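You operate a simulated robot arm through the tools that you are given. There is no shell and no other tool. Be economical: measure what you need, move in short steps, check, and stop when the job is done.

Carry out the task below with a simulated two-armed robot. There is one attempt and no reset: what you move stays moved.

JOB
Put the shade block that says "leaf" from the pale workbench on the top of the blue stand and the shade block marked "mint" on the grey workbench. Take the cap off the short sleeve and lay it down on the grey workbench. Put two of the square pegs from the grey workbench in the pale tray. Open the right pale drawer, take the green tube and leave it in the inside of the right pale drawer and shut the drawer again. Take the blue tube and leave it on the large board. Any order will do. Set down upright: shade block.

The check looks at the end state, three seconds after you hand in, the way a careful person would. Anything else that was tipped, shoved, dropped, spilled or broken makes it a failure. A push-on lid holds only when it is set on centred and level and pressed home; a screw cap is set on level and turned clockwise until tight.

ROBOT AND FRAMES
Two 7-joint arms with two-finger grippers on one trunk, on a base that drives. Base frame: it is fixed to the floor where the robot stands at the start and does not move with it; the origin is under the middle of the robot, x ahead of it, y to its left, z up; the surface under the hand at the start is at about z = 780. Readings come in mm, degrees, newtons and seconds.
The left shoulder is at the start at [60, 123, 945], the right one opposite. With the tool pointing down near the work surface each hand reaches from about 340 to 800 mm from the robot's upright axis, wherever it stands, measured 20 degrees to its own side. Places, roughly: blue tube (12x5x5 cm) [-9600, -800, 800]; green tube (19x5x5 cm) [-9600, -700, 800]; grey workbench [800, -1700, 800]; inside of the right pale drawer [-9700, -700, 700]; large board [-9750, -2750, 750]; pale tray (29x21x9 cm) [700, -2600, 700]; right pale drawer [-9600, -700, 700]; shade block [750, 0, 750]; short sleeve (6x6x14 cm) [800, -1100, 800]; square peg (3x3x8 cm) [600, -2100, 800]; top of the blue stand [900, -5000, 700]. Payload 1.47 kg a hand.
The TCP of each hand is the grasp point between the finger pads, 16 mm short of the fingertips. In the tool frame z runs along the fingers and y along their closing line. The gripper opens to 87 mm. The gripper's body begins 55 mm behind the TCP.
Orientation is that of the tool frame in the base frame, as [roll, pitch, yaw] about the fixed x, y, z axes, in that order (R = Rz(yaw) Ry(pitch) Rx(roll)). With the fingers straight down and closing along the base's y, the tool's x points along the base's -x, its y along +y and its z along -z.

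CONTROLS
- The arms move only by the tool arm_command. It takes "left_rows", "right_rows" or both (then of equal length, played together; a hand with none holds still); each is a list of rows, each a list of 7 numbers: the shift along the base's x, y, z in mm, then the turn, a rotation vector about the base's x, y, z in degrees, then the opening, from 0 (shut) to 1 (fully open). In form: [[tx, ty, tz, wx, wy, wz, hand], ...]. A call has 1 to 10 rows; each row is the pose to reach, as a shift and turn from the pose commanded when the call began. Each row takes 0.2 s and may step no farther than 50 mm and 8.6 degrees from the row before; otherwise, or with a gripper value out of range, the whole call is refused. A pose out of reach is approached as far as the arm can. The call stops where the force on the tool passes 40 N (or 10 N more than at its start, if that is more) or the arm is blocked; 0.2 s more then pass. Each finger travels about 153 mm/s and halts on what it meets, pressing with about 27 N; the grip force reading is that of the motor and also rises with nothing between the fingers. The clock runs only during rows and for 0.2 s after the last one: add rows that repeat a pose to give the fingers time. It gives the time, the measured TCP pose, the force on the tool (base axes), the opening and the grip force at its end, in the units of the frame above (readings bear some noise), with the torque about the TCP (base axes, N m) and any sound that the robot's microphone picked up.
- Cameras (640 x 400 px; columns grow to the right, rows downward): "scene" is now at [88.4, -4.9, 1498.3]; the picture's right is [-0.04, -1.00, 0.00], its down [-0.76, 0.03, -0.64] and it looks along [0.64, -0.02, -0.76] (base axes); focal length 248 px, centre (320, 200). "left" rides on the left gripper at [73, -12, -90] in its tool frame; the picture's right is [0.16, 0.99, 0.00], its down [-0.72, 0.12, -0.68] and it looks along [-0.67, 0.11, 0.73] (tool axes); focal length 247 px, centre (320, 200). "right" rides on the right gripper at [73, 12, -90] in its tool frame; the picture's right is [-0.16, 0.99, 0.00], its down [-0.72, -0.12, -0.68] and it looks along [-0.67, -0.11, 0.73] (tool axes); focal length 247 px, centre (320, 200). There is no depth. A picture from a camera that has moved, and an enlarged one, comes with that camera's place and axes in the base frame and with its lens.
- get_image(camera): a new picture of that camera. The clock stands still meanwhile.
- lift_body(by): slides the trunk up (or, below 0, down) by that many mm; the arms and the scene camera ride with it, the base frame stays. It gives what a move gives, with no picture.
- roll_base(legs): drives the robot by 1 to 6 legs, each [ahead, left, turn to the left] in mm, mm and degrees, along the robot's own axes; the way and the turn of a leg run together, so that a leg with both is an arc; at most 1500 mm and 180 degrees a leg. The arms and the cameras ride along, it lands a little off, and it stops where it bumps. It gives what a move gives.
- head_to(pan, tilt): turns the head with the scene camera to pan (to the left, within 120 degrees either way) and tilt (down, from -29 to 69), counted from straight ahead of the robot. It gives what a move gives.
- inspect(camera, box): a new picture of the part [left, top, right, bottom] of that camera's present view, enlarged. The clock stands still meanwhile.
- hand_in(): hands the job in; it is judged then, once.

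Go step by step. Nothing tells you exact positions but the pictures and the camera data: compare them with the known pose of the tool, close in by small moves and look again before you grip or let go. The budget is 217 turns and 228 pictures, counting those below and the enlarged ones. Unless the task says otherwise, let go and move clear before handing in.

The tools are called after ">>>" as name(argument=value, ...) on one line, values as JSON. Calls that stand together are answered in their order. arm_command: Moves the arms, as the interface text tells. Its arguments: {"type":"object","properties":{"left_rows":{"type":"array","items":{"type":"array","items":{"type":"number"}}},"right_rows":{"type":"array","items":{"type":"array","items":{"type":"number"}}}},"required":[]} The other tools are called the same way: lift_body (by) slides the trunk up or down; roll_base (legs) drives the base; head_to (pan, tilt) turns the head that bears the scene camera; get_image (camera) takes a picture; inspect (camera, box) takes an enlarged picture of a part of a camera's view; hand_in () hands the job in.

At the start:

```text
t: 0.0
left_tool_pos: [633.9, 142.1, 991.3]
left_orientation: [-180.0, 0.0, 179.9]
left_ft_force: [0.1, 0.2, -0.3]
left_ft_torque: [-0.03, -0.01, 0.0]
left_grip_width: 86.9
left_gripper_force: 0.1
right_tool_pos: [571.9, -334.7, 979.6]
right_orientation: [-180.0, 0.1, -179.9]
right_ft_force: [0.2, 0.1, -0.1]
right_ft_torque: [0.0, -0.02, -0.02]
right_grip_width: 86.9
right_gripper_force: 0.1
trunk travel left (down, up): [-100.0, 130.0]
robot x, y, heading: [-2.6, -0.5, -0.2]
head pan, tilt: [-2.1, 49.9]
```

scene: 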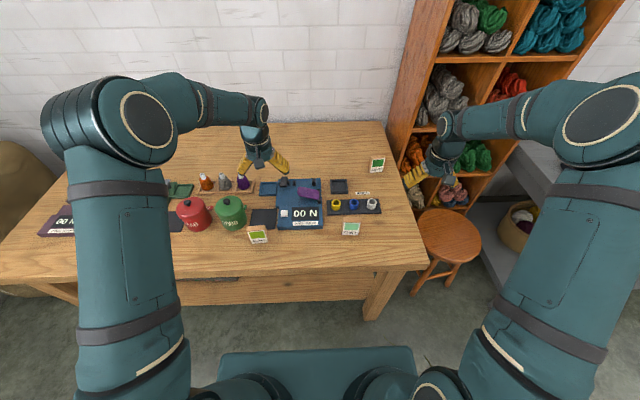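
right: 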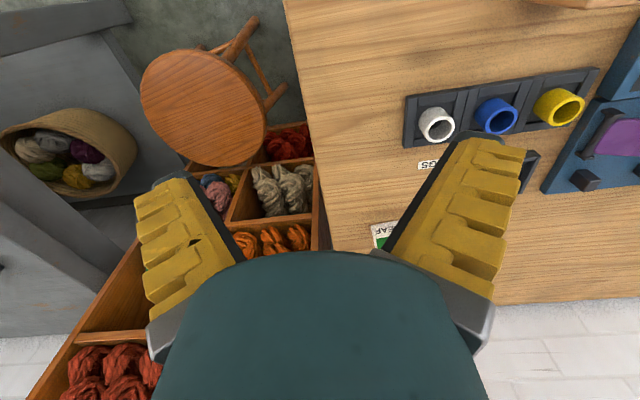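
left: 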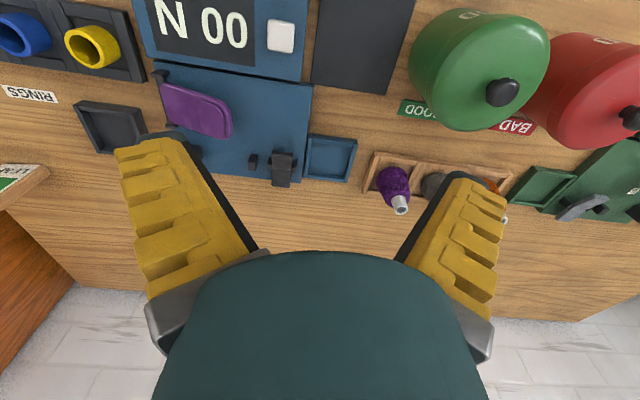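

I see the pale workbench in front with three shade blocks on it; I'll enlarge the labels first.

>>> inspect(camera="scene", box=[230, 140, 410, 252])

>>> head_to(pan=-80, tilt=25)

>>> get_image(camera="scene")

```text
3.56 times, centred on (320, 196) of scene
camera zoom: at [88.4, -4.9, 1498.3], right [-0.04, -1.0, 0.0], down [-0.76, 0.03, -0.64], along [0.64, -0.02, -0.76], focal length 883 px, centre (320, 214)
```

zoom: 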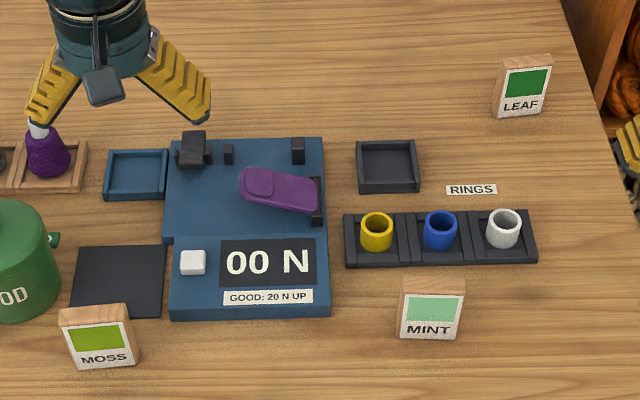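

```text
t: 1.5
left_tool_pos: [632.7, 142.7, 991.0]
left_orientation: [-179.9, -0.1, 180.0]
left_ft_force: [-0.6, 0.5, 0.2]
left_ft_torque: [0.02, 0.03, 0.04]
left_grip_width: 87.1
left_gripper_force: 0.1
right_tool_pos: [572.0, -334.9, 980.5]
right_orientation: [180.0, 0.0, -179.9]
right_ft_force: [-0.3, 0.0, 0.0]
right_ft_torque: [-0.02, -0.01, -0.03]
right_grip_width: 86.7
right_gripper_force: 0.1
trunk travel left (down, up): [-100.0, 130.0]
robot x, y, heading: [-1.2, 4.1, -0.1]
head pan, tilt: [-80.0, 25.0]
```

```text
223 pictures are left
camera scene: at [27.3, -92.8, 1535.6], right [-0.98, -0.17, 0.0], down [-0.07, 0.42, -0.91], along [0.16, -0.89, -0.42], focal length 248 px, centre (320, 200)
```

scene: 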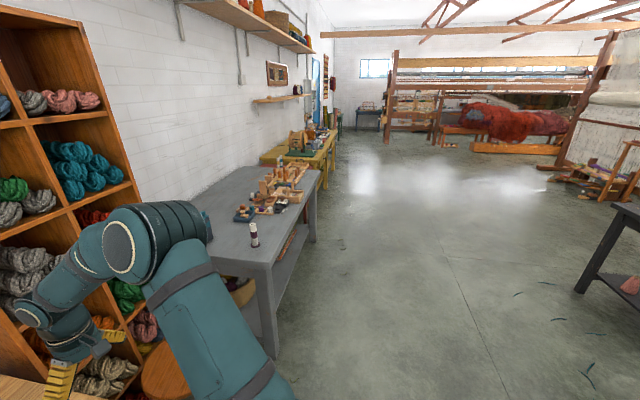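

LEAF is at about (845,-265), MINT about (540,-122), and LEAF is a bit beyond reach. I'll drive slightly ahead and to the right, then look.

>>> roll_base(legs=[[80, -140, 0]])

>>> head_to(pan=0, tilt=50)

>>> get_image(camera="scene")

>>> get_image(camera="right")

>>> get_image(camera="left")

```text
t: 3.4
left_tool_pos: [712.5, 5.4, 990.3]
left_orientation: [180.0, 0.1, -179.9]
left_ft_force: [0.5, -0.4, -0.4]
left_ft_torque: [0.02, 0.02, 0.01]
left_grip_width: 87.1
left_gripper_force: 0.0
right_tool_pos: [652.8, -472.4, 978.9]
right_orientation: [-180.0, 0.1, -179.8]
right_ft_force: [-0.1, 1.0, 0.1]
right_ft_torque: [0.03, -0.01, 0.05]
right_grip_width: 86.9
right_gripper_force: 0.0
trunk travel left (down, up): [-100.0, 130.0]
robot x, y, heading: [79.2, -137.5, 0.3]
head pan, tilt: [-80.0, 25.0]
```

```text
t: 4.9
left_tool_pos: [713.1, 6.2, 990.2]
left_orientation: [180.0, 0.0, -179.9]
left_ft_force: [-0.6, -0.4, -0.8]
left_ft_torque: [0.01, 0.01, -0.03]
left_grip_width: 86.9
left_gripper_force: 0.1
right_tool_pos: [652.2, -471.5, 980.3]
right_orientation: [180.0, 0.0, -180.0]
right_ft_force: [-0.6, -0.1, -0.4]
right_ft_torque: [0.01, 0.0, -0.01]
right_grip_width: 86.7
right_gripper_force: 0.0
trunk travel left (down, up): [-100.0, 130.0]
robot x, y, heading: [79.4, -138.9, 0.2]
head pan, tilt: [0.0, 50.0]
```

```text
222 pictures are left
camera scene: at [167.7, -140.1, 1498.2], right [0.0, -1.0, 0.0], down [-0.77, 0.0, -0.64], along [0.64, 0.0, -0.77], focal length 248 px, centre (320, 200)
```

scene: 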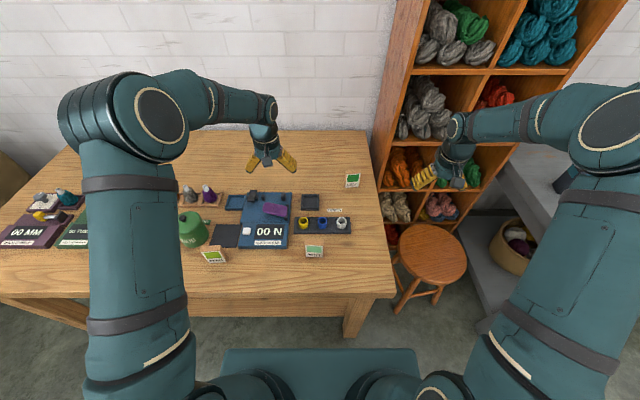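

```text
221 pictures are left
camera right: at [578.3, -461.1, 1068.1], right [0.16, 0.99, 0.0], down [0.72, -0.11, 0.68], along [0.67, -0.11, -0.73], focal length 247 px, centre (320, 200)
```

right: 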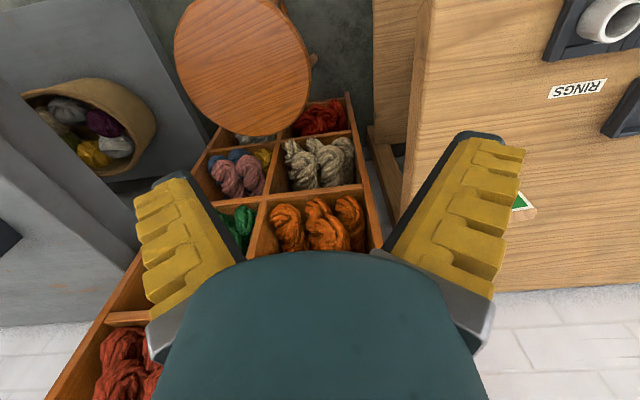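

```text
220 pictures are left
camera left: at [639.9, -6.7, 1079.8], right [-0.16, 0.99, 0.0], down [0.72, 0.12, 0.68], along [0.67, 0.11, -0.73], focal length 247 px, centre (320, 200)
```

left: 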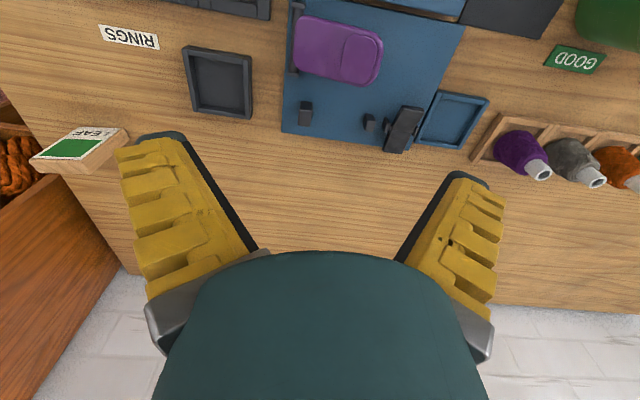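

>>> inspect(camera="scene", box=[290, 160, 386, 220])

>>> inspect(camera="scene", box=[270, 210, 366, 270])

```text
6.67 times, centred on (338, 190) of scene
camera zoom: at [167.7, -140.1, 1498.2], right [0.0, -1.0, 0.0], down [-0.77, 0.0, -0.64], along [0.64, 0.0, -0.77], focal length 1655 px, centre (200, 267)
```

zoom: 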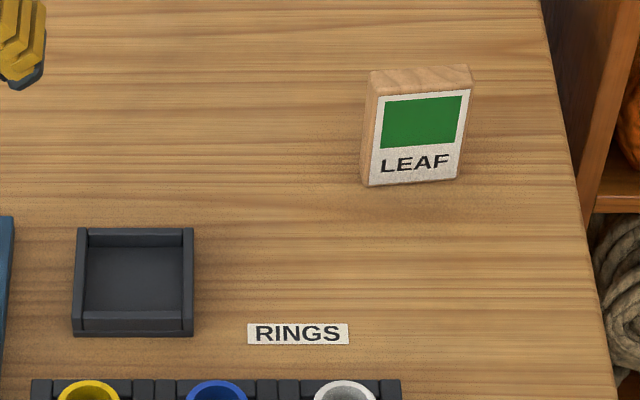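

```text
6.67 times, centred on (318, 240) of scene
camera zoom: at [167.7, -140.1, 1498.2], right [0.0, -1.0, 0.0], down [-0.77, 0.0, -0.64], along [0.64, 0.0, -0.77], focal length 1655 px, centre (333, -67)
```

zoom: 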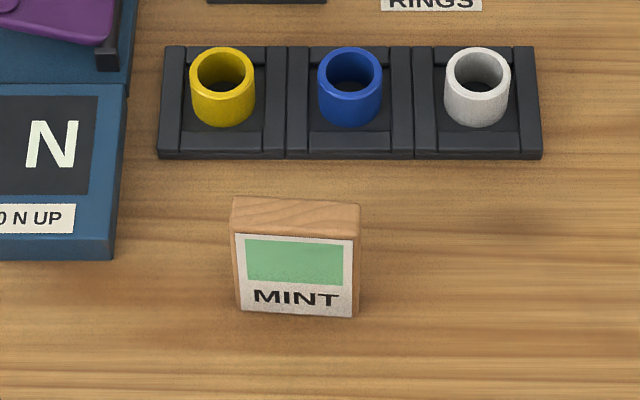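

LEAF is at about (845,-265), yawed about +6.5°, and MINT at about (543,-123), yawed about -4°. Both are roughly 54x18x74 mm. I'll move the left hand over MINT first.

>>> arm_command(left_rows=[[-35, -26, 0, 0, 0, -4, 1], [-70, -52, 0, 0, 0, -4, 1], [-105, -78, 0, 0, 0, -4, 1], [-140, -104, 0, 0, 0, -4, 1], [-170, -129, 0, 0, 0, -4, 1], [-170, -129, -45, 0, 0, -4, 1], [-170, -129, -90, 0, 0, -4, 1]])

>>> get_image(camera="left")

>>> get_image(camera="scene")

```text
t: 6.5
left_tool_pos: [542.6, -124.6, 902.8]
left_orientation: [180.0, 0.0, 176.3]
left_ft_force: [0.2, 0.2, -0.1]
left_ft_torque: [-0.02, -0.02, -0.02]
left_grip_width: 86.9
left_gripper_force: 0.1
right_tool_pos: [651.9, -471.1, 978.6]
right_orientation: [179.9, 0.0, -179.8]
right_ft_force: [-1.0, 0.0, -0.4]
right_ft_torque: [-0.03, 0.04, -0.01]
right_grip_width: 87.1
right_gripper_force: 0.0
trunk travel left (down, up): [-100.0, 130.0]
robot x, y, heading: [77.3, -139.9, -0.0]
head pan, tilt: [0.0, 50.0]
```

```text
217 pictures are left
camera left: at [470.3, -131.4, 991.2], right [-0.09, 1.0, 0.0], down [0.73, 0.07, 0.68], along [0.68, 0.06, -0.73], focal length 247 px, centre (320, 200)
```

left: 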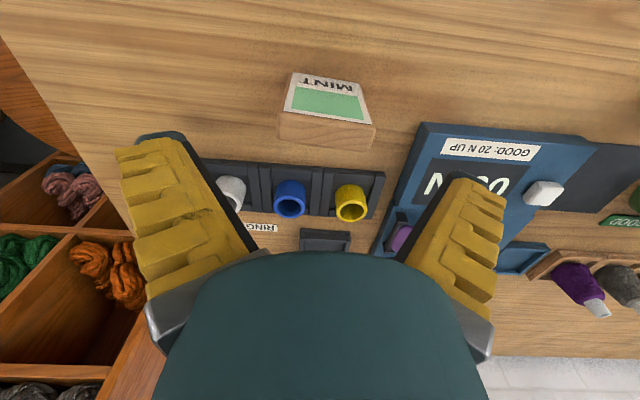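

```text
216 pictures are left
camera scene: at [168.0, -140.4, 1498.1], right [0.0, -1.0, 0.0], down [-0.77, 0.0, -0.64], along [0.64, 0.0, -0.77], focal length 248 px, centre (320, 200)
```

scene: 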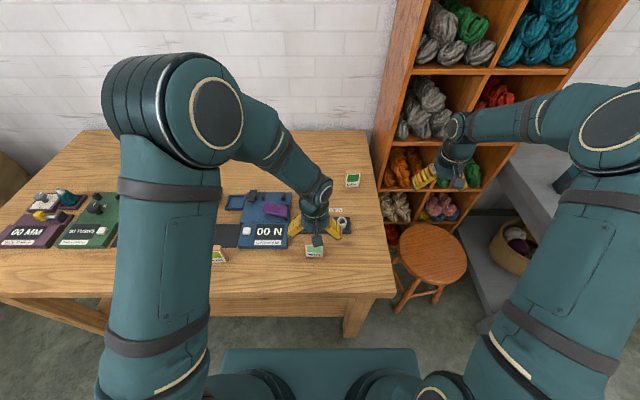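

Alignment over MINT looks right, so I'll descend and grip.

>>> arm_command(left_rows=[[-1, 1, -40, 0, 0, 0, 1], [-1, 1, -80, 0, 0, 0, 1], [-1, 1, -80, 0, 0, 0, 0.5], [-1, 1, -80, 0, 0, 0, 0.5], [-1, 1, -80, 0, 0, 0, 0.5], [-1, 1, -80, 0, 0, 0, 0.5]])

>>> get_image(camera="left")

```text
t: 7.9
left_tool_pos: [542.4, -121.4, 823.7]
left_orientation: [-179.9, 0.1, 176.1]
left_ft_force: [4.8, 4.6, 23.2]
left_ft_torque: [0.43, -0.09, -0.03]
left_grip_width: 63.3
left_gripper_force: 27.4
right_tool_pos: [650.7, -471.9, 979.4]
right_orientation: [-180.0, 0.1, -179.9]
right_ft_force: [-0.1, 0.2, -0.4]
right_ft_torque: [-0.01, 0.0, 0.0]
right_grip_width: 86.8
right_gripper_force: 0.1
trunk travel left (down, up): [-100.0, 130.0]
robot x, y, heading: [81.4, -135.9, 0.2]
head pan, tilt: [0.0, 50.0]
```

```text
215 pictures are left
camera left: at [469.6, -129.0, 912.3], right [-0.09, 1.0, 0.0], down [0.73, 0.07, 0.68], along [0.68, 0.06, -0.73], focal length 247 px, centre (320, 200)
```

left: 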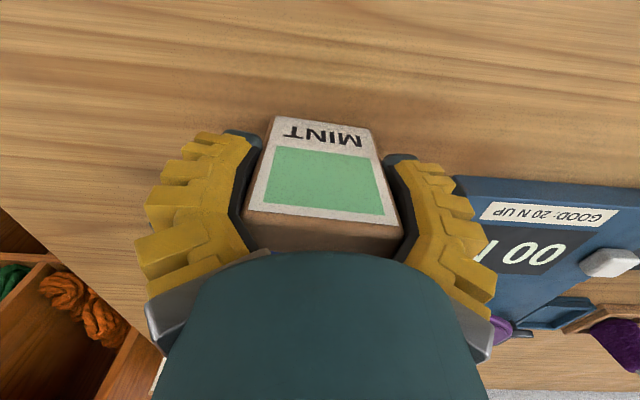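

>>> arm_command(left_rows=[[0, 0, 40, 0, 0, 0, 0.4], [0, 0, 90, 0, 0, 0, 0.4], [0, 0, 140, 0, 0, 0, 0.4], [0, 0, 180, 0, 0, 0, 0.4]])

>>> get_image(camera="left")

>>> get_image(camera="scene")

```text
t: 8.9
left_tool_pos: [540.2, -121.1, 1001.7]
left_orientation: [-180.0, 0.0, 176.1]
left_ft_force: [-0.3, 0.0, -0.5]
left_ft_torque: [-0.02, -0.04, -0.01]
left_grip_width: 62.8
left_gripper_force: 27.0
right_tool_pos: [651.5, -470.9, 979.4]
right_orientation: [-180.0, 0.0, -179.9]
right_ft_force: [0.6, -1.4, -0.9]
right_ft_torque: [-0.01, 0.03, 0.02]
right_grip_width: 86.9
right_gripper_force: 0.1
trunk travel left (down, up): [-100.0, 130.0]
robot x, y, heading: [77.4, -137.8, -0.0]
head pan, tilt: [0.0, 50.0]
```

```text
214 pictures are left
camera left: at [467.1, -128.9, 1089.8], right [-0.09, 1.0, 0.0], down [0.73, 0.07, 0.68], along [0.68, 0.06, -0.73], focal length 247 px, centre (320, 200)
```

left: 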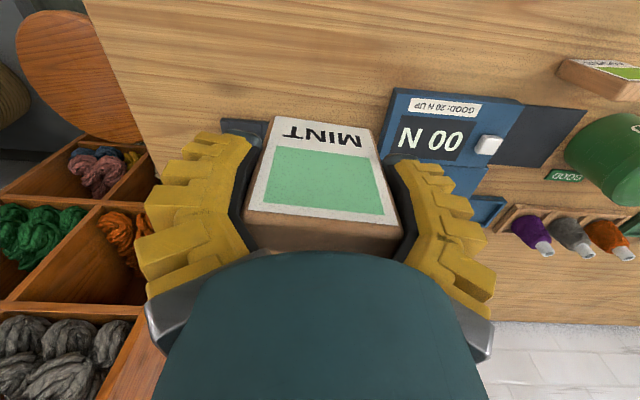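

```text
213 pictures are left
camera scene: at [167.5, -139.9, 1498.2], right [0.0, -1.0, 0.0], down [-0.77, 0.0, -0.64], along [0.64, 0.0, -0.77], focal length 248 px, centre (320, 200)
```

scene: 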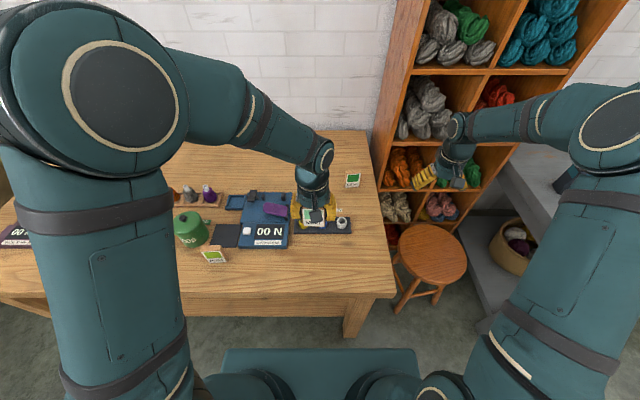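

MINT is held, with its bottom about 48 mm below the TCP. I'll move the left hand clear and bring the right hand over LEAF.

>>> arm_command(left_rows=[[-10, 45, 0, 0, 0, 0, 0.4], [-20, 90, 0, 0, 0, 0, 0.4], [-30, 135, 0, 0, 0, 0, 0.4], [-40, 180, 0, 0, 0, 0, 0.4]])

>>> arm_command(right_rows=[[10, 40, 0, 0, 0, 1, 1], [25, 87, 0, 0, 0, 2, 1], [45, 132, 0, 0, 0, 3, 1], [70, 173, 0, 0, 0, 4, 1], [100, 205, 0, 0, 0, 5, 1], [145, 206, -10, 0, 0, 6, 1], [193, 206, -20, 0, 0, 6.5, 1], [193, 206, -60, 0, 0, 6.5, 1]])

>>> get_image(camera="right")

```text
t: 9.9
left_tool_pos: [500.1, 57.9, 998.7]
left_orientation: [180.0, 0.0, 176.1]
left_ft_force: [0.3, 0.9, -0.4]
left_ft_torque: [0.0, 0.0, -0.04]
left_grip_width: 62.6
left_gripper_force: 26.9
right_tool_pos: [652.2, -470.7, 980.1]
right_orientation: [180.0, 0.1, -179.9]
right_ft_force: [-0.1, 0.2, -0.5]
right_ft_torque: [0.0, -0.01, -0.01]
right_grip_width: 86.8
right_gripper_force: 0.2
trunk travel left (down, up): [-100.0, 130.0]
robot x, y, heading: [81.4, -141.1, 0.2]
head pan, tilt: [0.0, 50.0]
```

```text
t: 11.7
left_tool_pos: [501.0, 56.6, 998.9]
left_orientation: [180.0, 0.0, 176.2]
left_ft_force: [-0.7, 0.5, -0.4]
left_ft_torque: [0.01, 0.0, 0.02]
left_grip_width: 62.1
left_gripper_force: 27.1
right_tool_pos: [841.6, -266.9, 918.5]
right_orientation: [-180.0, 0.0, -173.4]
right_ft_force: [0.3, -0.1, 0.1]
right_ft_torque: [0.03, 0.02, 0.02]
right_grip_width: 87.0
right_gripper_force: 0.0
right hand out of reach, approached as far as the arm can: row 7, 8
trunk travel left (down, up): [-100.0, 130.0]
robot x, y, heading: [78.8, -138.6, 0.2]
head pan, tilt: [0.0, 50.0]
```

```text
212 pictures are left
camera right: at [766.3, -264.4, 1007.1], right [0.04, 1.0, 0.0], down [0.73, -0.03, 0.68], along [0.68, -0.03, -0.73], focal length 247 px, centre (320, 200)
```

right: 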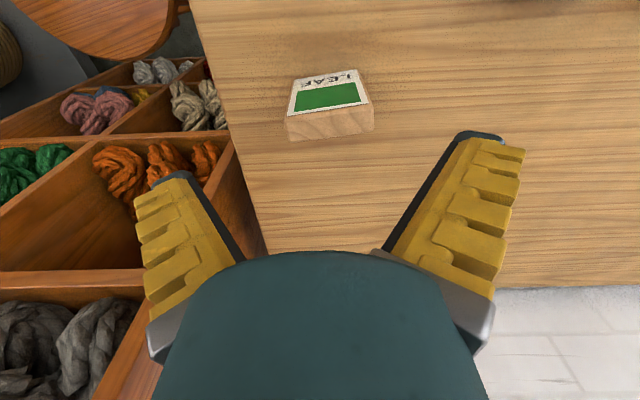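

>>> arm_command(right_rows=[[-3, 5, -45, 0, 0, 0, 1], [-3, 5, -90, 0, 0, 0, 1], [-3, 5, -92, 0, 0, 0, 0.4], [-3, 5, -92, 0, 0, 0, 0.4], [-3, 5, -92, 0, 0, 0, 0.4], [-3, 5, -92, 0, 0, 0, 0.4]])

>>> get_image(camera="right")

```text
t: 13.1
left_tool_pos: [500.4, 57.3, 1000.1]
left_orientation: [180.0, 0.0, 176.1]
left_ft_force: [0.0, -0.8, -0.6]
left_ft_torque: [0.03, 0.0, 0.03]
left_grip_width: 62.1
left_gripper_force: 27.3
right_tool_pos: [836.8, -260.5, 825.9]
right_orientation: [-179.9, 0.0, -173.5]
right_ft_force: [0.1, -0.3, 0.1]
right_ft_torque: [0.01, 0.0, 0.03]
right_grip_width: 62.4
right_gripper_force: 26.5
trunk travel left (down, up): [-100.0, 130.0]
robot x, y, heading: [78.3, -138.6, 0.1]
head pan, tilt: [0.0, 50.0]
```

```text
211 pictures are left
camera right: at [761.6, -258.9, 914.9], right [0.04, 1.0, 0.0], down [0.73, -0.03, 0.68], along [0.68, -0.03, -0.73], focal length 247 px, centre (320, 200)
```

right: 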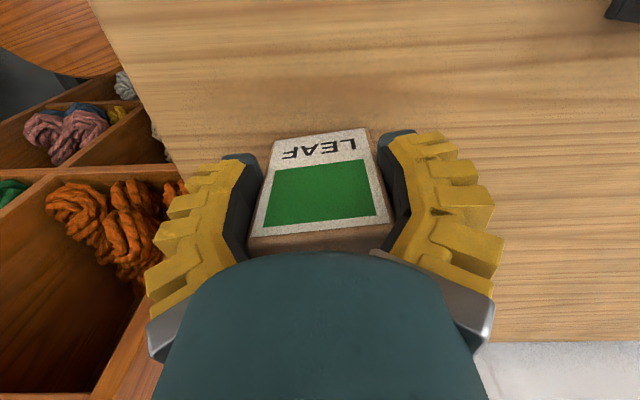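

LEAF is held. I'll lift it, retract the right hand to a carry pose, back off and drive right toward the grey workbench.

>>> arm_command(right_rows=[[0, 0, 45, 0, 0, 0, 0.4], [0, 0, 90, 0, 0, 0, 0.4], [-10, 0, 135, 0, 0, 0, 0.4], [-50, 0, 160, 0, 0, 0, 0.4], [-100, 0, 165, 0, 0, -1, 0.4], [-150, 0, 170, 0, 0, -2, 0.4], [-200, -10, 170, 0, 0, -3, 0.4], [-250, -30, 170, 0, 0, -4, 0.4], [-290, -50, 170, 0, 0, -5, 0.4], [-320, -70, 170, 0, 0, -6.5, 0.4]])

>>> roll_base(legs=[[-130, 0, 0], [0, -1000, 0]])

>>> head_to(pan=-15, tilt=40)

>>> get_image(camera="scene")

>>> get_image(camera="right")

```text
refused: row 5 steps farther than a row can; nothing moved
```

```text
t: 23.1
left_tool_pos: [374.4, -942.1, 999.1]
left_orientation: [-179.9, 0.1, 176.7]
left_ft_force: [0.2, -0.4, -0.6]
left_ft_torque: [0.01, 0.0, -0.01]
left_grip_width: 61.6
left_gripper_force: 27.1
right_tool_pos: [715.4, -1256.9, 826.2]
right_orientation: [-179.9, 0.1, -172.7]
right_ft_force: [-0.3, 5.4, 0.0]
right_ft_torque: [0.14, 0.02, 0.04]
right_grip_width: 61.4
right_gripper_force: 26.7
trunk travel left (down, up): [-100.0, 130.0]
robot x, y, heading: [-43.0, -1139.7, 0.6]
head pan, tilt: [0.0, 50.0]
```

```text
t: 23.9
left_tool_pos: [376.3, -941.6, 999.2]
left_orientation: [-180.0, -0.1, 176.6]
left_ft_force: [0.1, 0.0, 0.2]
left_ft_torque: [0.0, -0.01, 0.03]
left_grip_width: 61.7
left_gripper_force: 26.5
right_tool_pos: [715.0, -1256.8, 825.8]
right_orientation: [179.9, 0.0, -172.7]
right_ft_force: [0.5, 1.6, -0.4]
right_ft_torque: [0.04, -0.04, 0.02]
right_grip_width: 61.8
right_gripper_force: 27.0
trunk travel left (down, up): [-100.0, 130.0]
robot x, y, heading: [-44.1, -1145.4, 0.4]
head pan, tilt: [-15.0, 40.0]
```

```text
210 pictures are left
camera scene: at [50.6, -1165.3, 1512.3], right [-0.25, -0.97, 0.0], down [-0.62, 0.16, -0.77], along [0.74, -0.19, -0.64], focal length 248 px, centre (320, 200)
```

scene: 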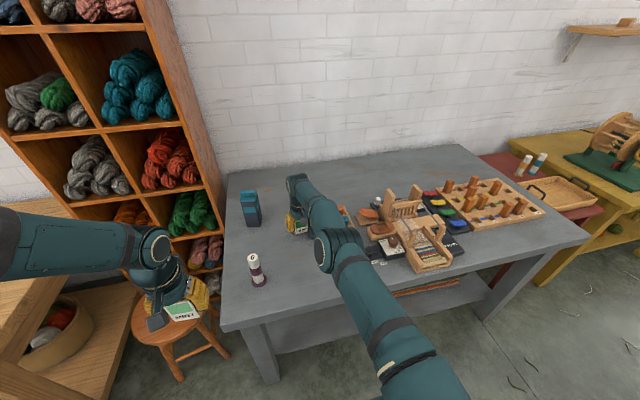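

```text
209 pictures are left
camera right: at [640.2, -1255.2, 914.9], right [0.03, 1.0, 0.0], down [0.73, -0.02, 0.68], along [0.68, -0.02, -0.73], focal length 247 px, centre (320, 200)
```

right: 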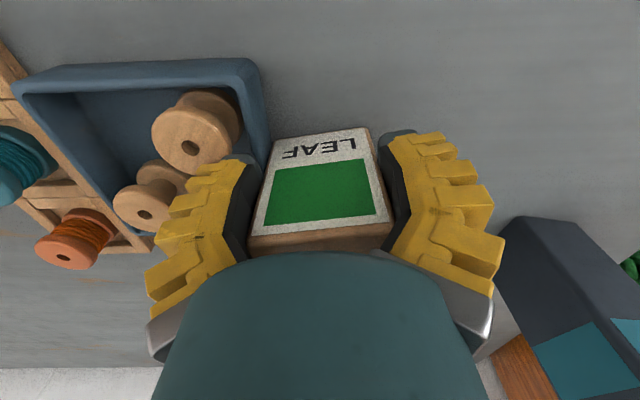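

My arm move was refused, so the base drove with the right hand low. It seems to have cleared everything and now sits next to the spool tray. I'll raise it straight up immediately and check.

>>> arm_command(right_rows=[[0, 1, 20, 0, 0, 0, 0.4], [0, 1, 60, 0, 0, 0, 0.4], [0, 1, 105, 0, 0, 0, 0.4], [0, 1, 150, 0, 0, 0, 0.4], [0, 1, 190, 0, 0, 0, 0.4]])

>>> get_image(camera="right")

>>> inspect(camera="scene", box=[200, 150, 460, 312])

```text
t: 25.1
left_tool_pos: [375.0, -942.3, 999.3]
left_orientation: [-179.9, 0.0, 176.7]
left_ft_force: [-0.2, 0.3, 0.4]
left_ft_torque: [0.03, 0.0, -0.01]
left_grip_width: 61.3
left_gripper_force: 26.5
right_tool_pos: [711.5, -1254.6, 1016.7]
right_orientation: [179.9, 0.1, -172.7]
right_ft_force: [-0.4, 0.9, -0.3]
right_ft_torque: [-0.01, 0.03, 0.0]
right_grip_width: 61.7
right_gripper_force: 27.0
right hand out of reach, approached as far as the arm can: row 5
trunk travel left (down, up): [-100.0, 130.0]
robot x, y, heading: [-41.5, -1139.9, 0.8]
head pan, tilt: [-15.0, 40.0]
```

```text
208 pictures are left
camera right: at [636.4, -1253.5, 1104.6], right [0.03, 1.0, 0.0], down [0.73, -0.02, 0.68], along [0.68, -0.02, -0.73], focal length 247 px, centre (320, 200)
```

right: 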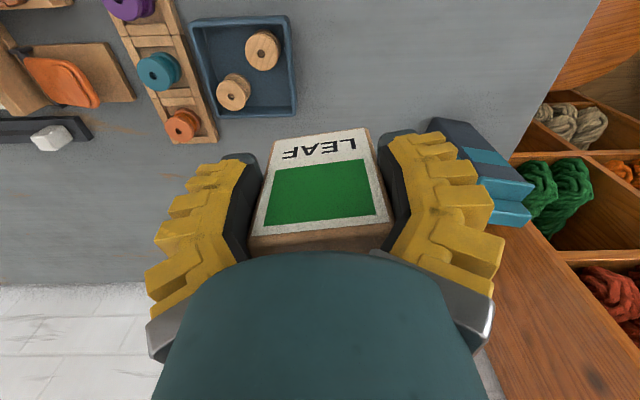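

```text
2.46 times, centred on (330, 231) of scene
camera zoom: at [49.9, -1165.5, 1512.4], right [-0.25, -0.97, 0.0], down [-0.62, 0.16, -0.77], along [0.74, -0.19, -0.64], focal length 611 px, centre (295, 124)
```

zoom: 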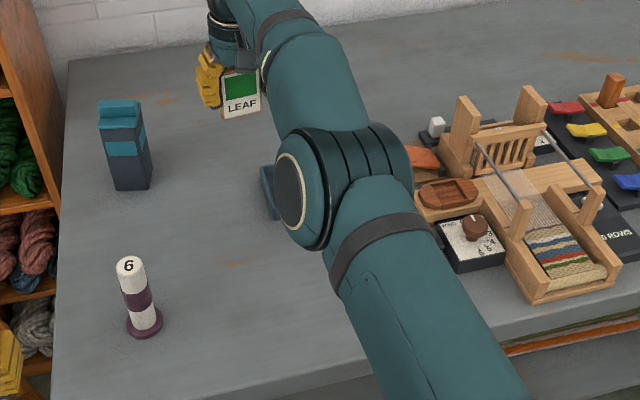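

The teal-capped box at (793,-1065) is the short sleeve, and the numbered purple thing isn't needed. I'll retract the right hand and bring the left hand with MINT over the free area near (520,-1205).

>>> arm_command(right_rows=[[-44, -19, 0, 0, 0, -1, 0.4], [-88, -38, 0, 0, 0, -2, 0.4], [-132, -57, 0, 0, 0, -3, 0.4], [-176, -76, 0, 0, 0, -4, 0.4], [-220, -95, 0, 0, 0, -5, 0.4], [-260, -115, 0, 0, 0, -6.5, 0.4]])

>>> arm_command(left_rows=[[0, -44, 10, 0, 0, 0, 0.4], [0, -88, 10, 0, 0, 1, 0.4], [0, -132, 10, 0, 0, 2, 0.4], [0, -176, 10, 0, 0, 3, 0.4], [0, -220, 10, 0, 0, 3, 0.4], [25, -255, 10, 0, 0, 3, 0.4], [65, -263, 10, 0, 0, 3, 0.4], [105, -263, 10, 0, 0, 3, 0.4], [145, -263, 10, 0, 0, 3, 0.4], [145, -263, 0, 0, 0, 3, 0.4]])

>>> get_image(camera="scene")

>>> get_image(camera="left")

```text
t: 26.5
left_tool_pos: [375.7, -944.7, 998.5]
left_orientation: [179.9, 0.0, 176.7]
left_ft_force: [0.3, -0.4, -0.2]
left_ft_torque: [0.04, 0.0, 0.01]
left_grip_width: 61.4
left_gripper_force: 27.0
right_tool_pos: [699.7, -1412.8, 1055.0]
right_orientation: [179.8, -0.1, -179.2]
right_ft_force: [0.3, -0.8, -0.8]
right_ft_torque: [0.03, -0.02, 0.04]
right_grip_width: 61.7
right_gripper_force: 26.6
right hand out of reach, approached as far as the arm can: row 1, 2, 3, 4, 5, 6
trunk travel left (down, up): [-100.0, 130.0]
robot x, y, heading: [-43.5, -1143.6, 0.7]
head pan, tilt: [-15.0, 40.0]
```

```text
t: 28.7
left_tool_pos: [520.3, -1206.0, 999.2]
left_orientation: [179.9, 0.0, 179.7]
left_ft_force: [0.7, 0.5, -1.2]
left_ft_torque: [-0.01, -0.04, -0.03]
left_grip_width: 61.5
left_gripper_force: 27.5
right_tool_pos: [698.7, -1410.8, 1054.6]
right_orientation: [179.9, 0.1, -179.2]
right_ft_force: [-0.5, -0.4, 0.2]
right_ft_torque: [0.0, 0.0, -0.02]
right_grip_width: 61.7
right_gripper_force: 26.8
trunk travel left (down, up): [-100.0, 130.0]
robot x, y, heading: [-45.8, -1140.9, 1.0]
head pan, tilt: [-15.0, 40.0]
```

```text
206 pictures are left
camera scene: at [50.1, -1165.5, 1512.4], right [-0.25, -0.97, 0.0], down [-0.62, 0.16, -0.77], along [0.74, -0.19, -0.64], focal length 248 px, centre (320, 200)
```

scene: 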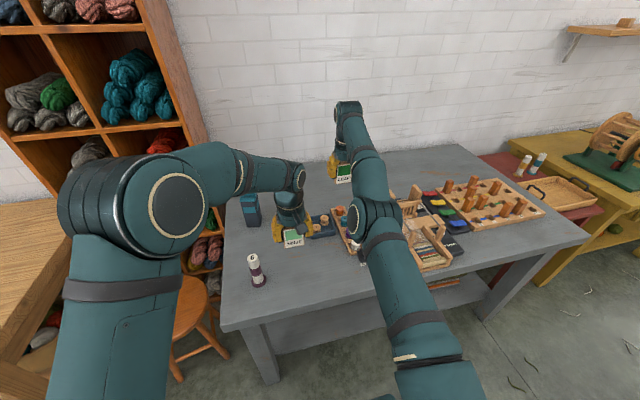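

```text
205 pictures are left
camera left: at [447.2, -1218.4, 1088.2], right [-0.15, 0.99, 0.0], down [0.72, 0.11, 0.68], along [0.67, 0.1, -0.73], focal length 247 px, centre (320, 200)
```

left: 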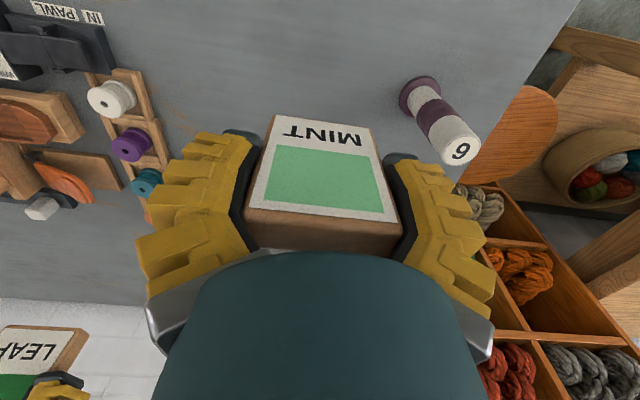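

>>> arm_command(left_rows=[[0, 0, -45, 0, 0, 0, 0.4], [0, 0, -90, 0, 0, 0, 0.4], [0, 0, -135, 0, 0, 0, 0.4], [0, 0, -150, 0, 0, 0, 0.4]])

>>> get_image(camera="left")

>>> inspect(camera="scene", box=[230, 180, 358, 260])

```text
t: 29.7
left_tool_pos: [521.5, -1205.4, 848.9]
left_orientation: [180.0, 0.0, 179.8]
left_ft_force: [-0.1, -0.2, -0.9]
left_ft_torque: [0.03, 0.03, 0.02]
left_grip_width: 61.6
left_gripper_force: 27.0
right_tool_pos: [698.9, -1410.1, 1054.6]
right_orientation: [179.8, -0.2, -179.2]
right_ft_force: [-0.7, -0.1, -0.2]
right_ft_torque: [0.01, -0.02, -0.01]
right_grip_width: 61.7
right_gripper_force: 27.0
trunk travel left (down, up): [-100.0, 130.0]
robot x, y, heading: [-45.5, -1142.5, 0.8]
head pan, tilt: [-15.0, 40.0]
```

```text
204 pictures are left
camera left: at [448.8, -1217.7, 937.9], right [-0.15, 0.99, 0.0], down [0.72, 0.11, 0.68], along [0.67, 0.1, -0.73], focal length 247 px, centre (320, 200)
```

left: 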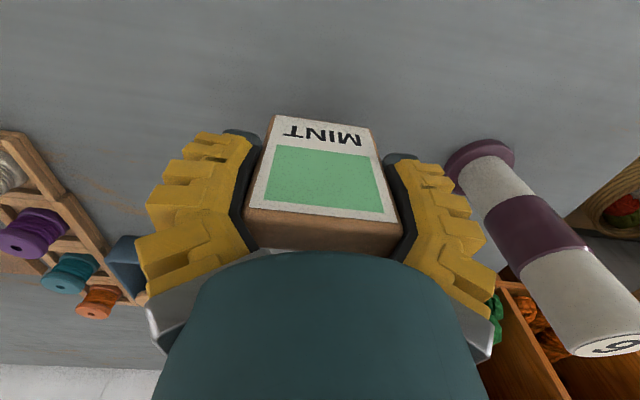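

```text
5.00 times, centred on (294, 220) of scene
camera zoom: at [50.5, -1165.5, 1512.4], right [-0.25, -0.97, 0.0], down [-0.62, 0.16, -0.77], along [0.74, -0.19, -0.64], focal length 1241 px, centre (450, 100)
```

zoom: 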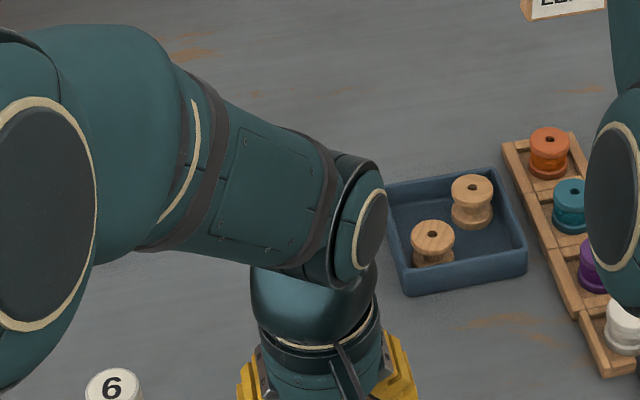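

>>> arm_command(left_rows=[[0, -12, -8, 0, 0, 0, 0.4], [0, -12, -14, 0, 0, 0, 0.4], [0, -12, -18, 0, 0, 0, 0.4], [0, -12, -22, 0, 0, 0, 0.4]])

>>> get_image(camera="left")

```text
t: 30.7
left_tool_pos: [520.5, -1216.3, 826.7]
left_orientation: [-180.0, 0.0, 179.9]
left_ft_force: [1.7, 1.5, -1.4]
left_ft_torque: [0.0, 0.02, 0.02]
left_grip_width: 61.3
left_gripper_force: 26.9
right_tool_pos: [699.6, -1411.0, 1055.2]
right_orientation: [180.0, -0.1, -179.2]
right_ft_force: [0.1, 0.2, -0.8]
right_ft_torque: [0.03, -0.01, 0.01]
right_grip_width: 61.7
right_gripper_force: 27.2
trunk travel left (down, up): [-100.0, 130.0]
robot x, y, heading: [-44.2, -1144.6, 0.6]
head pan, tilt: [-15.0, 40.0]
```

```text
202 pictures are left
camera left: at [447.9, -1229.3, 915.8], right [-0.15, 0.99, 0.0], down [0.72, 0.11, 0.68], along [0.67, 0.1, -0.73], focal length 247 px, centre (320, 200)
```

left: 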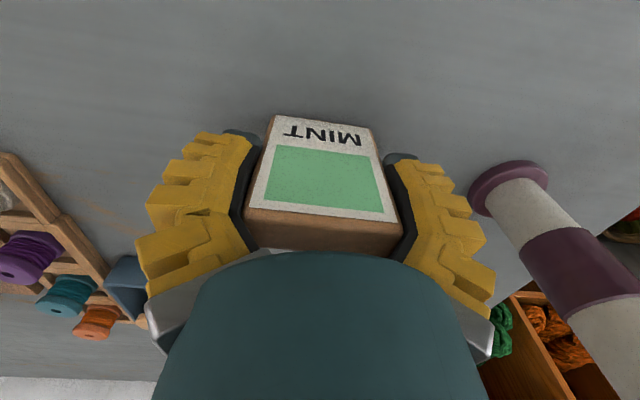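

>>> arm_command(left_rows=[[0, 0, -2, 0, 0, 0, 0.4], [0, 0, -4, 0, 0, 0, 0.4], [0, 0, -6, 0, 0, 0, 0.4]])

```text
t: 31.5
left_tool_pos: [520.3, -1218.2, 824.1]
left_orientation: [-179.8, 0.4, 179.7]
left_ft_force: [-0.4, 2.5, 30.1]
left_ft_torque: [0.5, 0.27, -0.03]
left_grip_width: 61.3
left_gripper_force: 27.3
right_tool_pos: [697.0, -1410.8, 1056.5]
right_orientation: [180.0, 0.0, -179.2]
right_ft_force: [-0.3, -0.3, -0.1]
right_ft_torque: [0.02, -0.01, -0.03]
right_grip_width: 62.0
right_gripper_force: 27.4
trunk travel left (down, up): [-100.0, 130.0]
robot x, y, heading: [-44.7, -1140.9, 0.4]
head pan, tilt: [-15.0, 40.0]
```

>>> arm_command(left_rows=[[0, 0, 4, 0, 0, 0, 0.4], [0, 0, 4, 0, 0, 0, 0.88], [0, 0, 4, 0, 0, 0, 0.88]])

>>> get_image(camera="left")

```text
t: 32.3
left_tool_pos: [518.4, -1216.9, 824.7]
left_orientation: [180.0, -0.1, 179.7]
left_ft_force: [-0.1, -0.4, 0.2]
left_ft_torque: [0.03, 0.05, -0.02]
left_grip_width: 79.9
left_gripper_force: 8.7
right_tool_pos: [698.5, -1410.9, 1055.4]
right_orientation: [179.9, 0.0, -179.2]
right_ft_force: [0.4, 0.1, -1.2]
right_ft_torque: [0.02, 0.0, 0.01]
right_grip_width: 62.0
right_gripper_force: 26.7
trunk travel left (down, up): [-100.0, 130.0]
robot x, y, heading: [-42.2, -1142.2, 0.8]
head pan, tilt: [-15.0, 40.0]
```

```text
201 pictures are left
camera left: at [445.6, -1228.6, 913.6], right [-0.15, 0.99, 0.0], down [0.73, 0.11, 0.68], along [0.67, 0.11, -0.73], focal length 247 px, centre (320, 200)
```

left: 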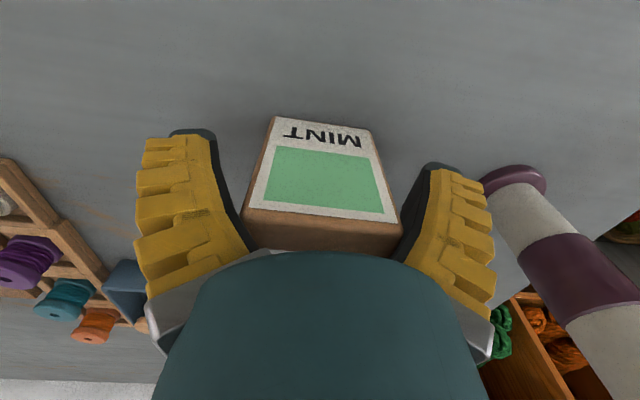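

MINT stands on the grey bench. I'll lift off, raise the hand, and move ahead to reach the sleeve.

>>> arm_command(left_rows=[[0, 0, 45, 0, 0, 0, 0.88], [0, 0, 90, 0, 0, 0, 0.88], [0, 0, 135, 0, 0, 0, 0.88], [0, 10, 180, 0, 0, 0, 1], [0, 60, 200, 0, 0, 0, 1], [0, 108, 210, 0, 0, 0, 1], [0, 150, 220, 0, 0, 0, 1]])

>>> roll_base(legs=[[90, 40, 0]])

>>> get_image(camera="left")

>>> get_image(camera="scene")

```text
refused: row 5 steps farther than a row can; nothing moved
```

```text
t: 33.4
left_tool_pos: [607.1, -1176.5, 823.9]
left_orientation: [179.9, -0.1, 179.8]
left_ft_force: [0.8, 0.7, -0.1]
left_ft_torque: [0.0, 0.06, -0.03]
left_grip_width: 74.0
left_gripper_force: 14.9
right_tool_pos: [787.5, -1368.9, 1054.0]
right_orientation: [-180.0, -0.1, -179.2]
right_ft_force: [0.7, 0.4, 0.0]
right_ft_torque: [0.0, 0.04, -0.01]
right_grip_width: 61.7
right_gripper_force: 27.3
trunk travel left (down, up): [-100.0, 130.0]
robot x, y, heading: [42.2, -1104.0, 0.7]
head pan, tilt: [-15.0, 40.0]
```

```text
200 pictures are left
camera left: at [534.2, -1187.4, 913.8], right [-0.15, 0.99, 0.0], down [0.72, 0.11, 0.68], along [0.67, 0.1, -0.73], focal length 247 px, centre (320, 200)
```

left: 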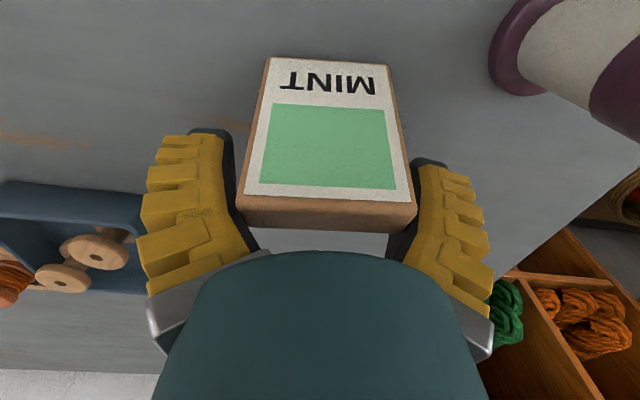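

```text
199 pictures are left
camera scene: at [139.2, -1124.1, 1512.2], right [-0.25, -0.97, 0.0], down [-0.62, 0.16, -0.77], along [0.74, -0.19, -0.64], focal length 248 px, centre (320, 200)
```

scene: 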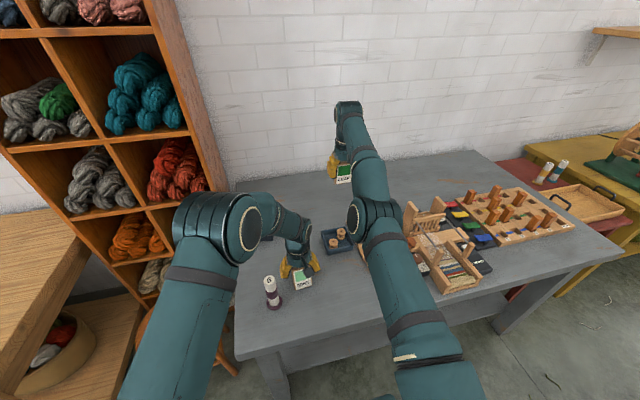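

The arm command was refused again and the base moved with the hand still around MINT. I won't chain moves like that any more. I'll look closely at the block now.

>>> inspect(camera="scene", box=[250, 220, 362, 290])

>>> inspect(camera="left", box=[200, 40, 440, 260])

```text
5.71 times, centred on (306, 255) of scene
camera zoom: at [139.2, -1124.1, 1512.2], right [-0.25, -0.97, 0.0], down [-0.62, 0.16, -0.77], along [0.74, -0.19, -0.64], focal length 1419 px, centre (400, -114)
```

zoom: 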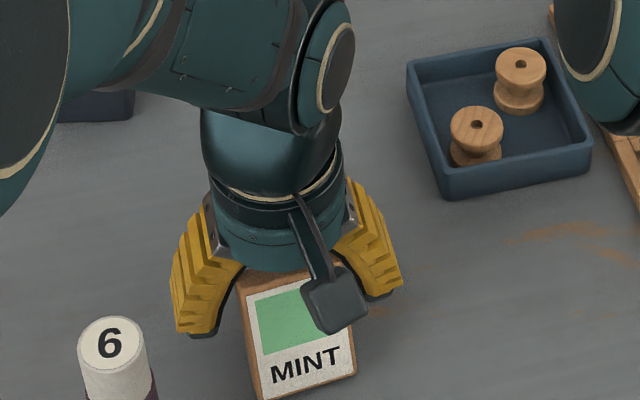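

```text
1.82 times, centred on (320, 150) of left
camera zoom: at [534.2, -1187.4, 913.8], right [-0.15, 0.99, 0.0], down [0.72, 0.11, 0.68], along [0.67, 0.1, -0.73], focal length 449 px, centre (320, 291)
```

zoom: 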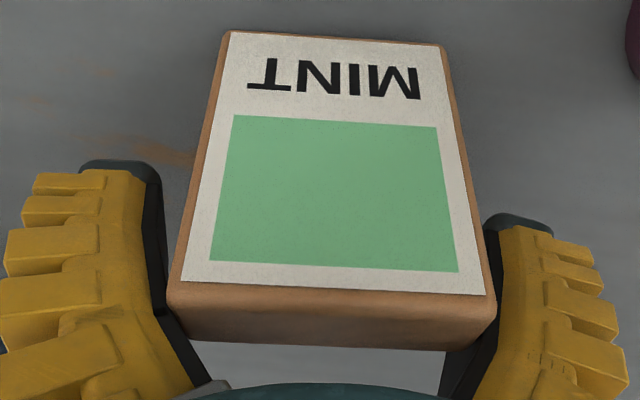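

MINT leans back, with its top wedged between the fingers. I'll move the hand back slowly to right it.

>>> arm_command(left_rows=[[-6, 0, 0, 0, 0, 0, 0.86], [-12, 0, 0, 0, 0, 0, 0.86], [-18, 0, 0, 0, 0, 0, 0.86]])

>>> get_image(camera="left")

>>> inspect(camera="scene", box=[250, 230, 362, 300])

```text
t: 34.2
left_tool_pos: [589.4, -1175.9, 825.2]
left_orientation: [-180.0, 0.1, 179.8]
left_ft_force: [0.3, 0.6, 3.6]
left_ft_torque: [0.04, 0.06, 0.02]
left_grip_width: 79.6
left_gripper_force: 2.6
right_tool_pos: [786.2, -1368.7, 1055.0]
right_orientation: [179.9, -0.1, -179.2]
right_ft_force: [0.1, -1.0, -0.7]
right_ft_torque: [-0.01, -0.03, -0.04]
right_grip_width: 61.7
right_gripper_force: 27.1
trunk travel left (down, up): [-100.0, 130.0]
robot x, y, heading: [46.7, -1100.4, 1.0]
head pan, tilt: [-15.0, 40.0]
```

```text
196 pictures are left
camera left: at [515.6, -1187.6, 914.3], right [-0.15, 0.99, 0.0], down [0.72, 0.11, 0.68], along [0.67, 0.1, -0.73], focal length 247 px, centre (320, 200)
```

left: 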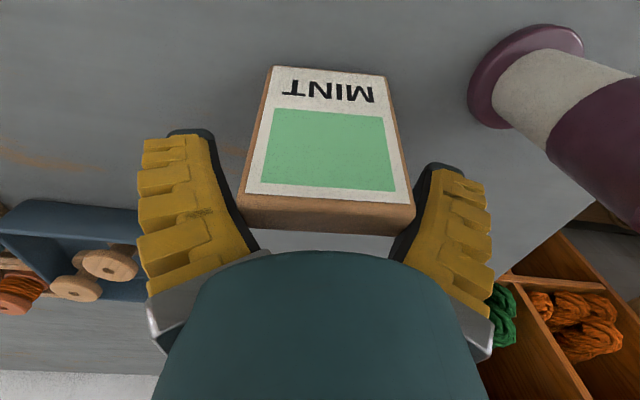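

```text
5.71 times, centred on (306, 265) of scene
camera zoom: at [138.0, -1124.6, 1512.3], right [-0.25, -0.97, 0.0], down [-0.62, 0.16, -0.77], along [0.74, -0.19, -0.64], focal length 1419 px, centre (400, -171)
```

zoom: 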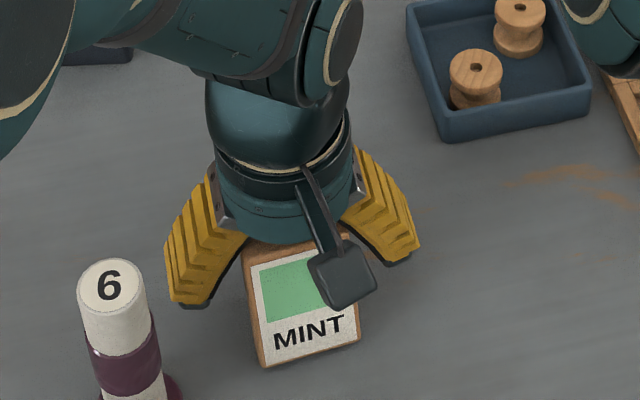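

The fingers form a V, and the block's top is wedged in it with a tilt of about 18°. I'll grip it as it is, lift it, turn it level and set it down again.

>>> arm_command(left_rows=[[0, 0, 0, 0, 0, 0, 0.4], [0, 0, 0, 0, 0, 0, 0.4], [0, 0, 0, 0, 0, 0, 0.4], [0, 0, 20, 0, 0, 0, 0.4], [0, 0, 40, 0, 0, 0, 0.4]])

>>> get_image(camera="left")

>>> inspect(camera="scene", box=[250, 230, 362, 300])

```text
t: 35.4
left_tool_pos: [588.9, -1175.8, 867.3]
left_orientation: [-180.0, 0.0, 179.8]
left_ft_force: [-0.4, 0.4, -1.3]
left_ft_torque: [0.01, -0.03, -0.03]
left_grip_width: 61.8
left_gripper_force: 26.7
right_tool_pos: [786.9, -1369.7, 1054.1]
right_orientation: [179.9, 0.0, -179.3]
right_ft_force: [0.7, -0.5, -0.9]
right_ft_torque: [-0.03, 0.0, -0.01]
right_grip_width: 61.8
right_gripper_force: 27.0
trunk travel left (down, up): [-100.0, 130.0]
robot x, y, heading: [44.6, -1101.7, 0.8]
head pan, tilt: [-15.0, 40.0]
```

```text
194 pictures are left
camera left: at [515.6, -1188.1, 955.3], right [-0.15, 0.99, 0.0], down [0.72, 0.11, 0.68], along [0.67, 0.1, -0.73], focal length 247 px, centre (320, 200)
```

left: 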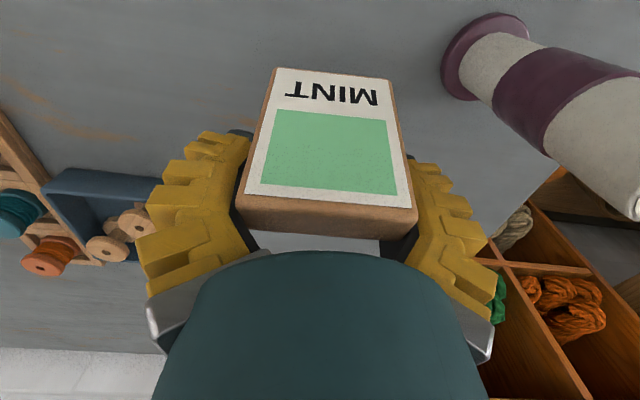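

```text
5.71 times, centred on (306, 265) of scene
camera zoom: at [137.9, -1124.5, 1512.4], right [-0.25, -0.97, 0.0], down [-0.62, 0.16, -0.77], along [0.74, -0.19, -0.64], focal length 1419 px, centre (400, -171)
```

zoom: 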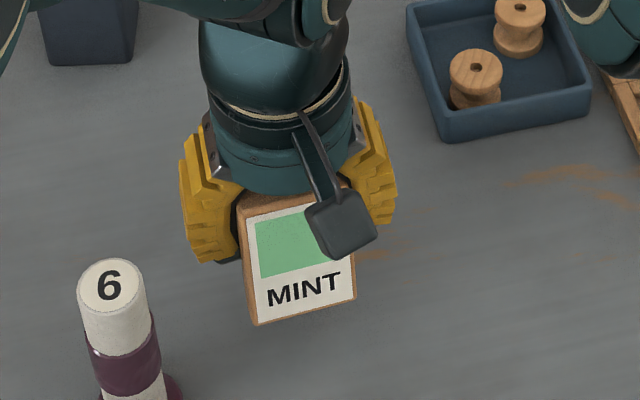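

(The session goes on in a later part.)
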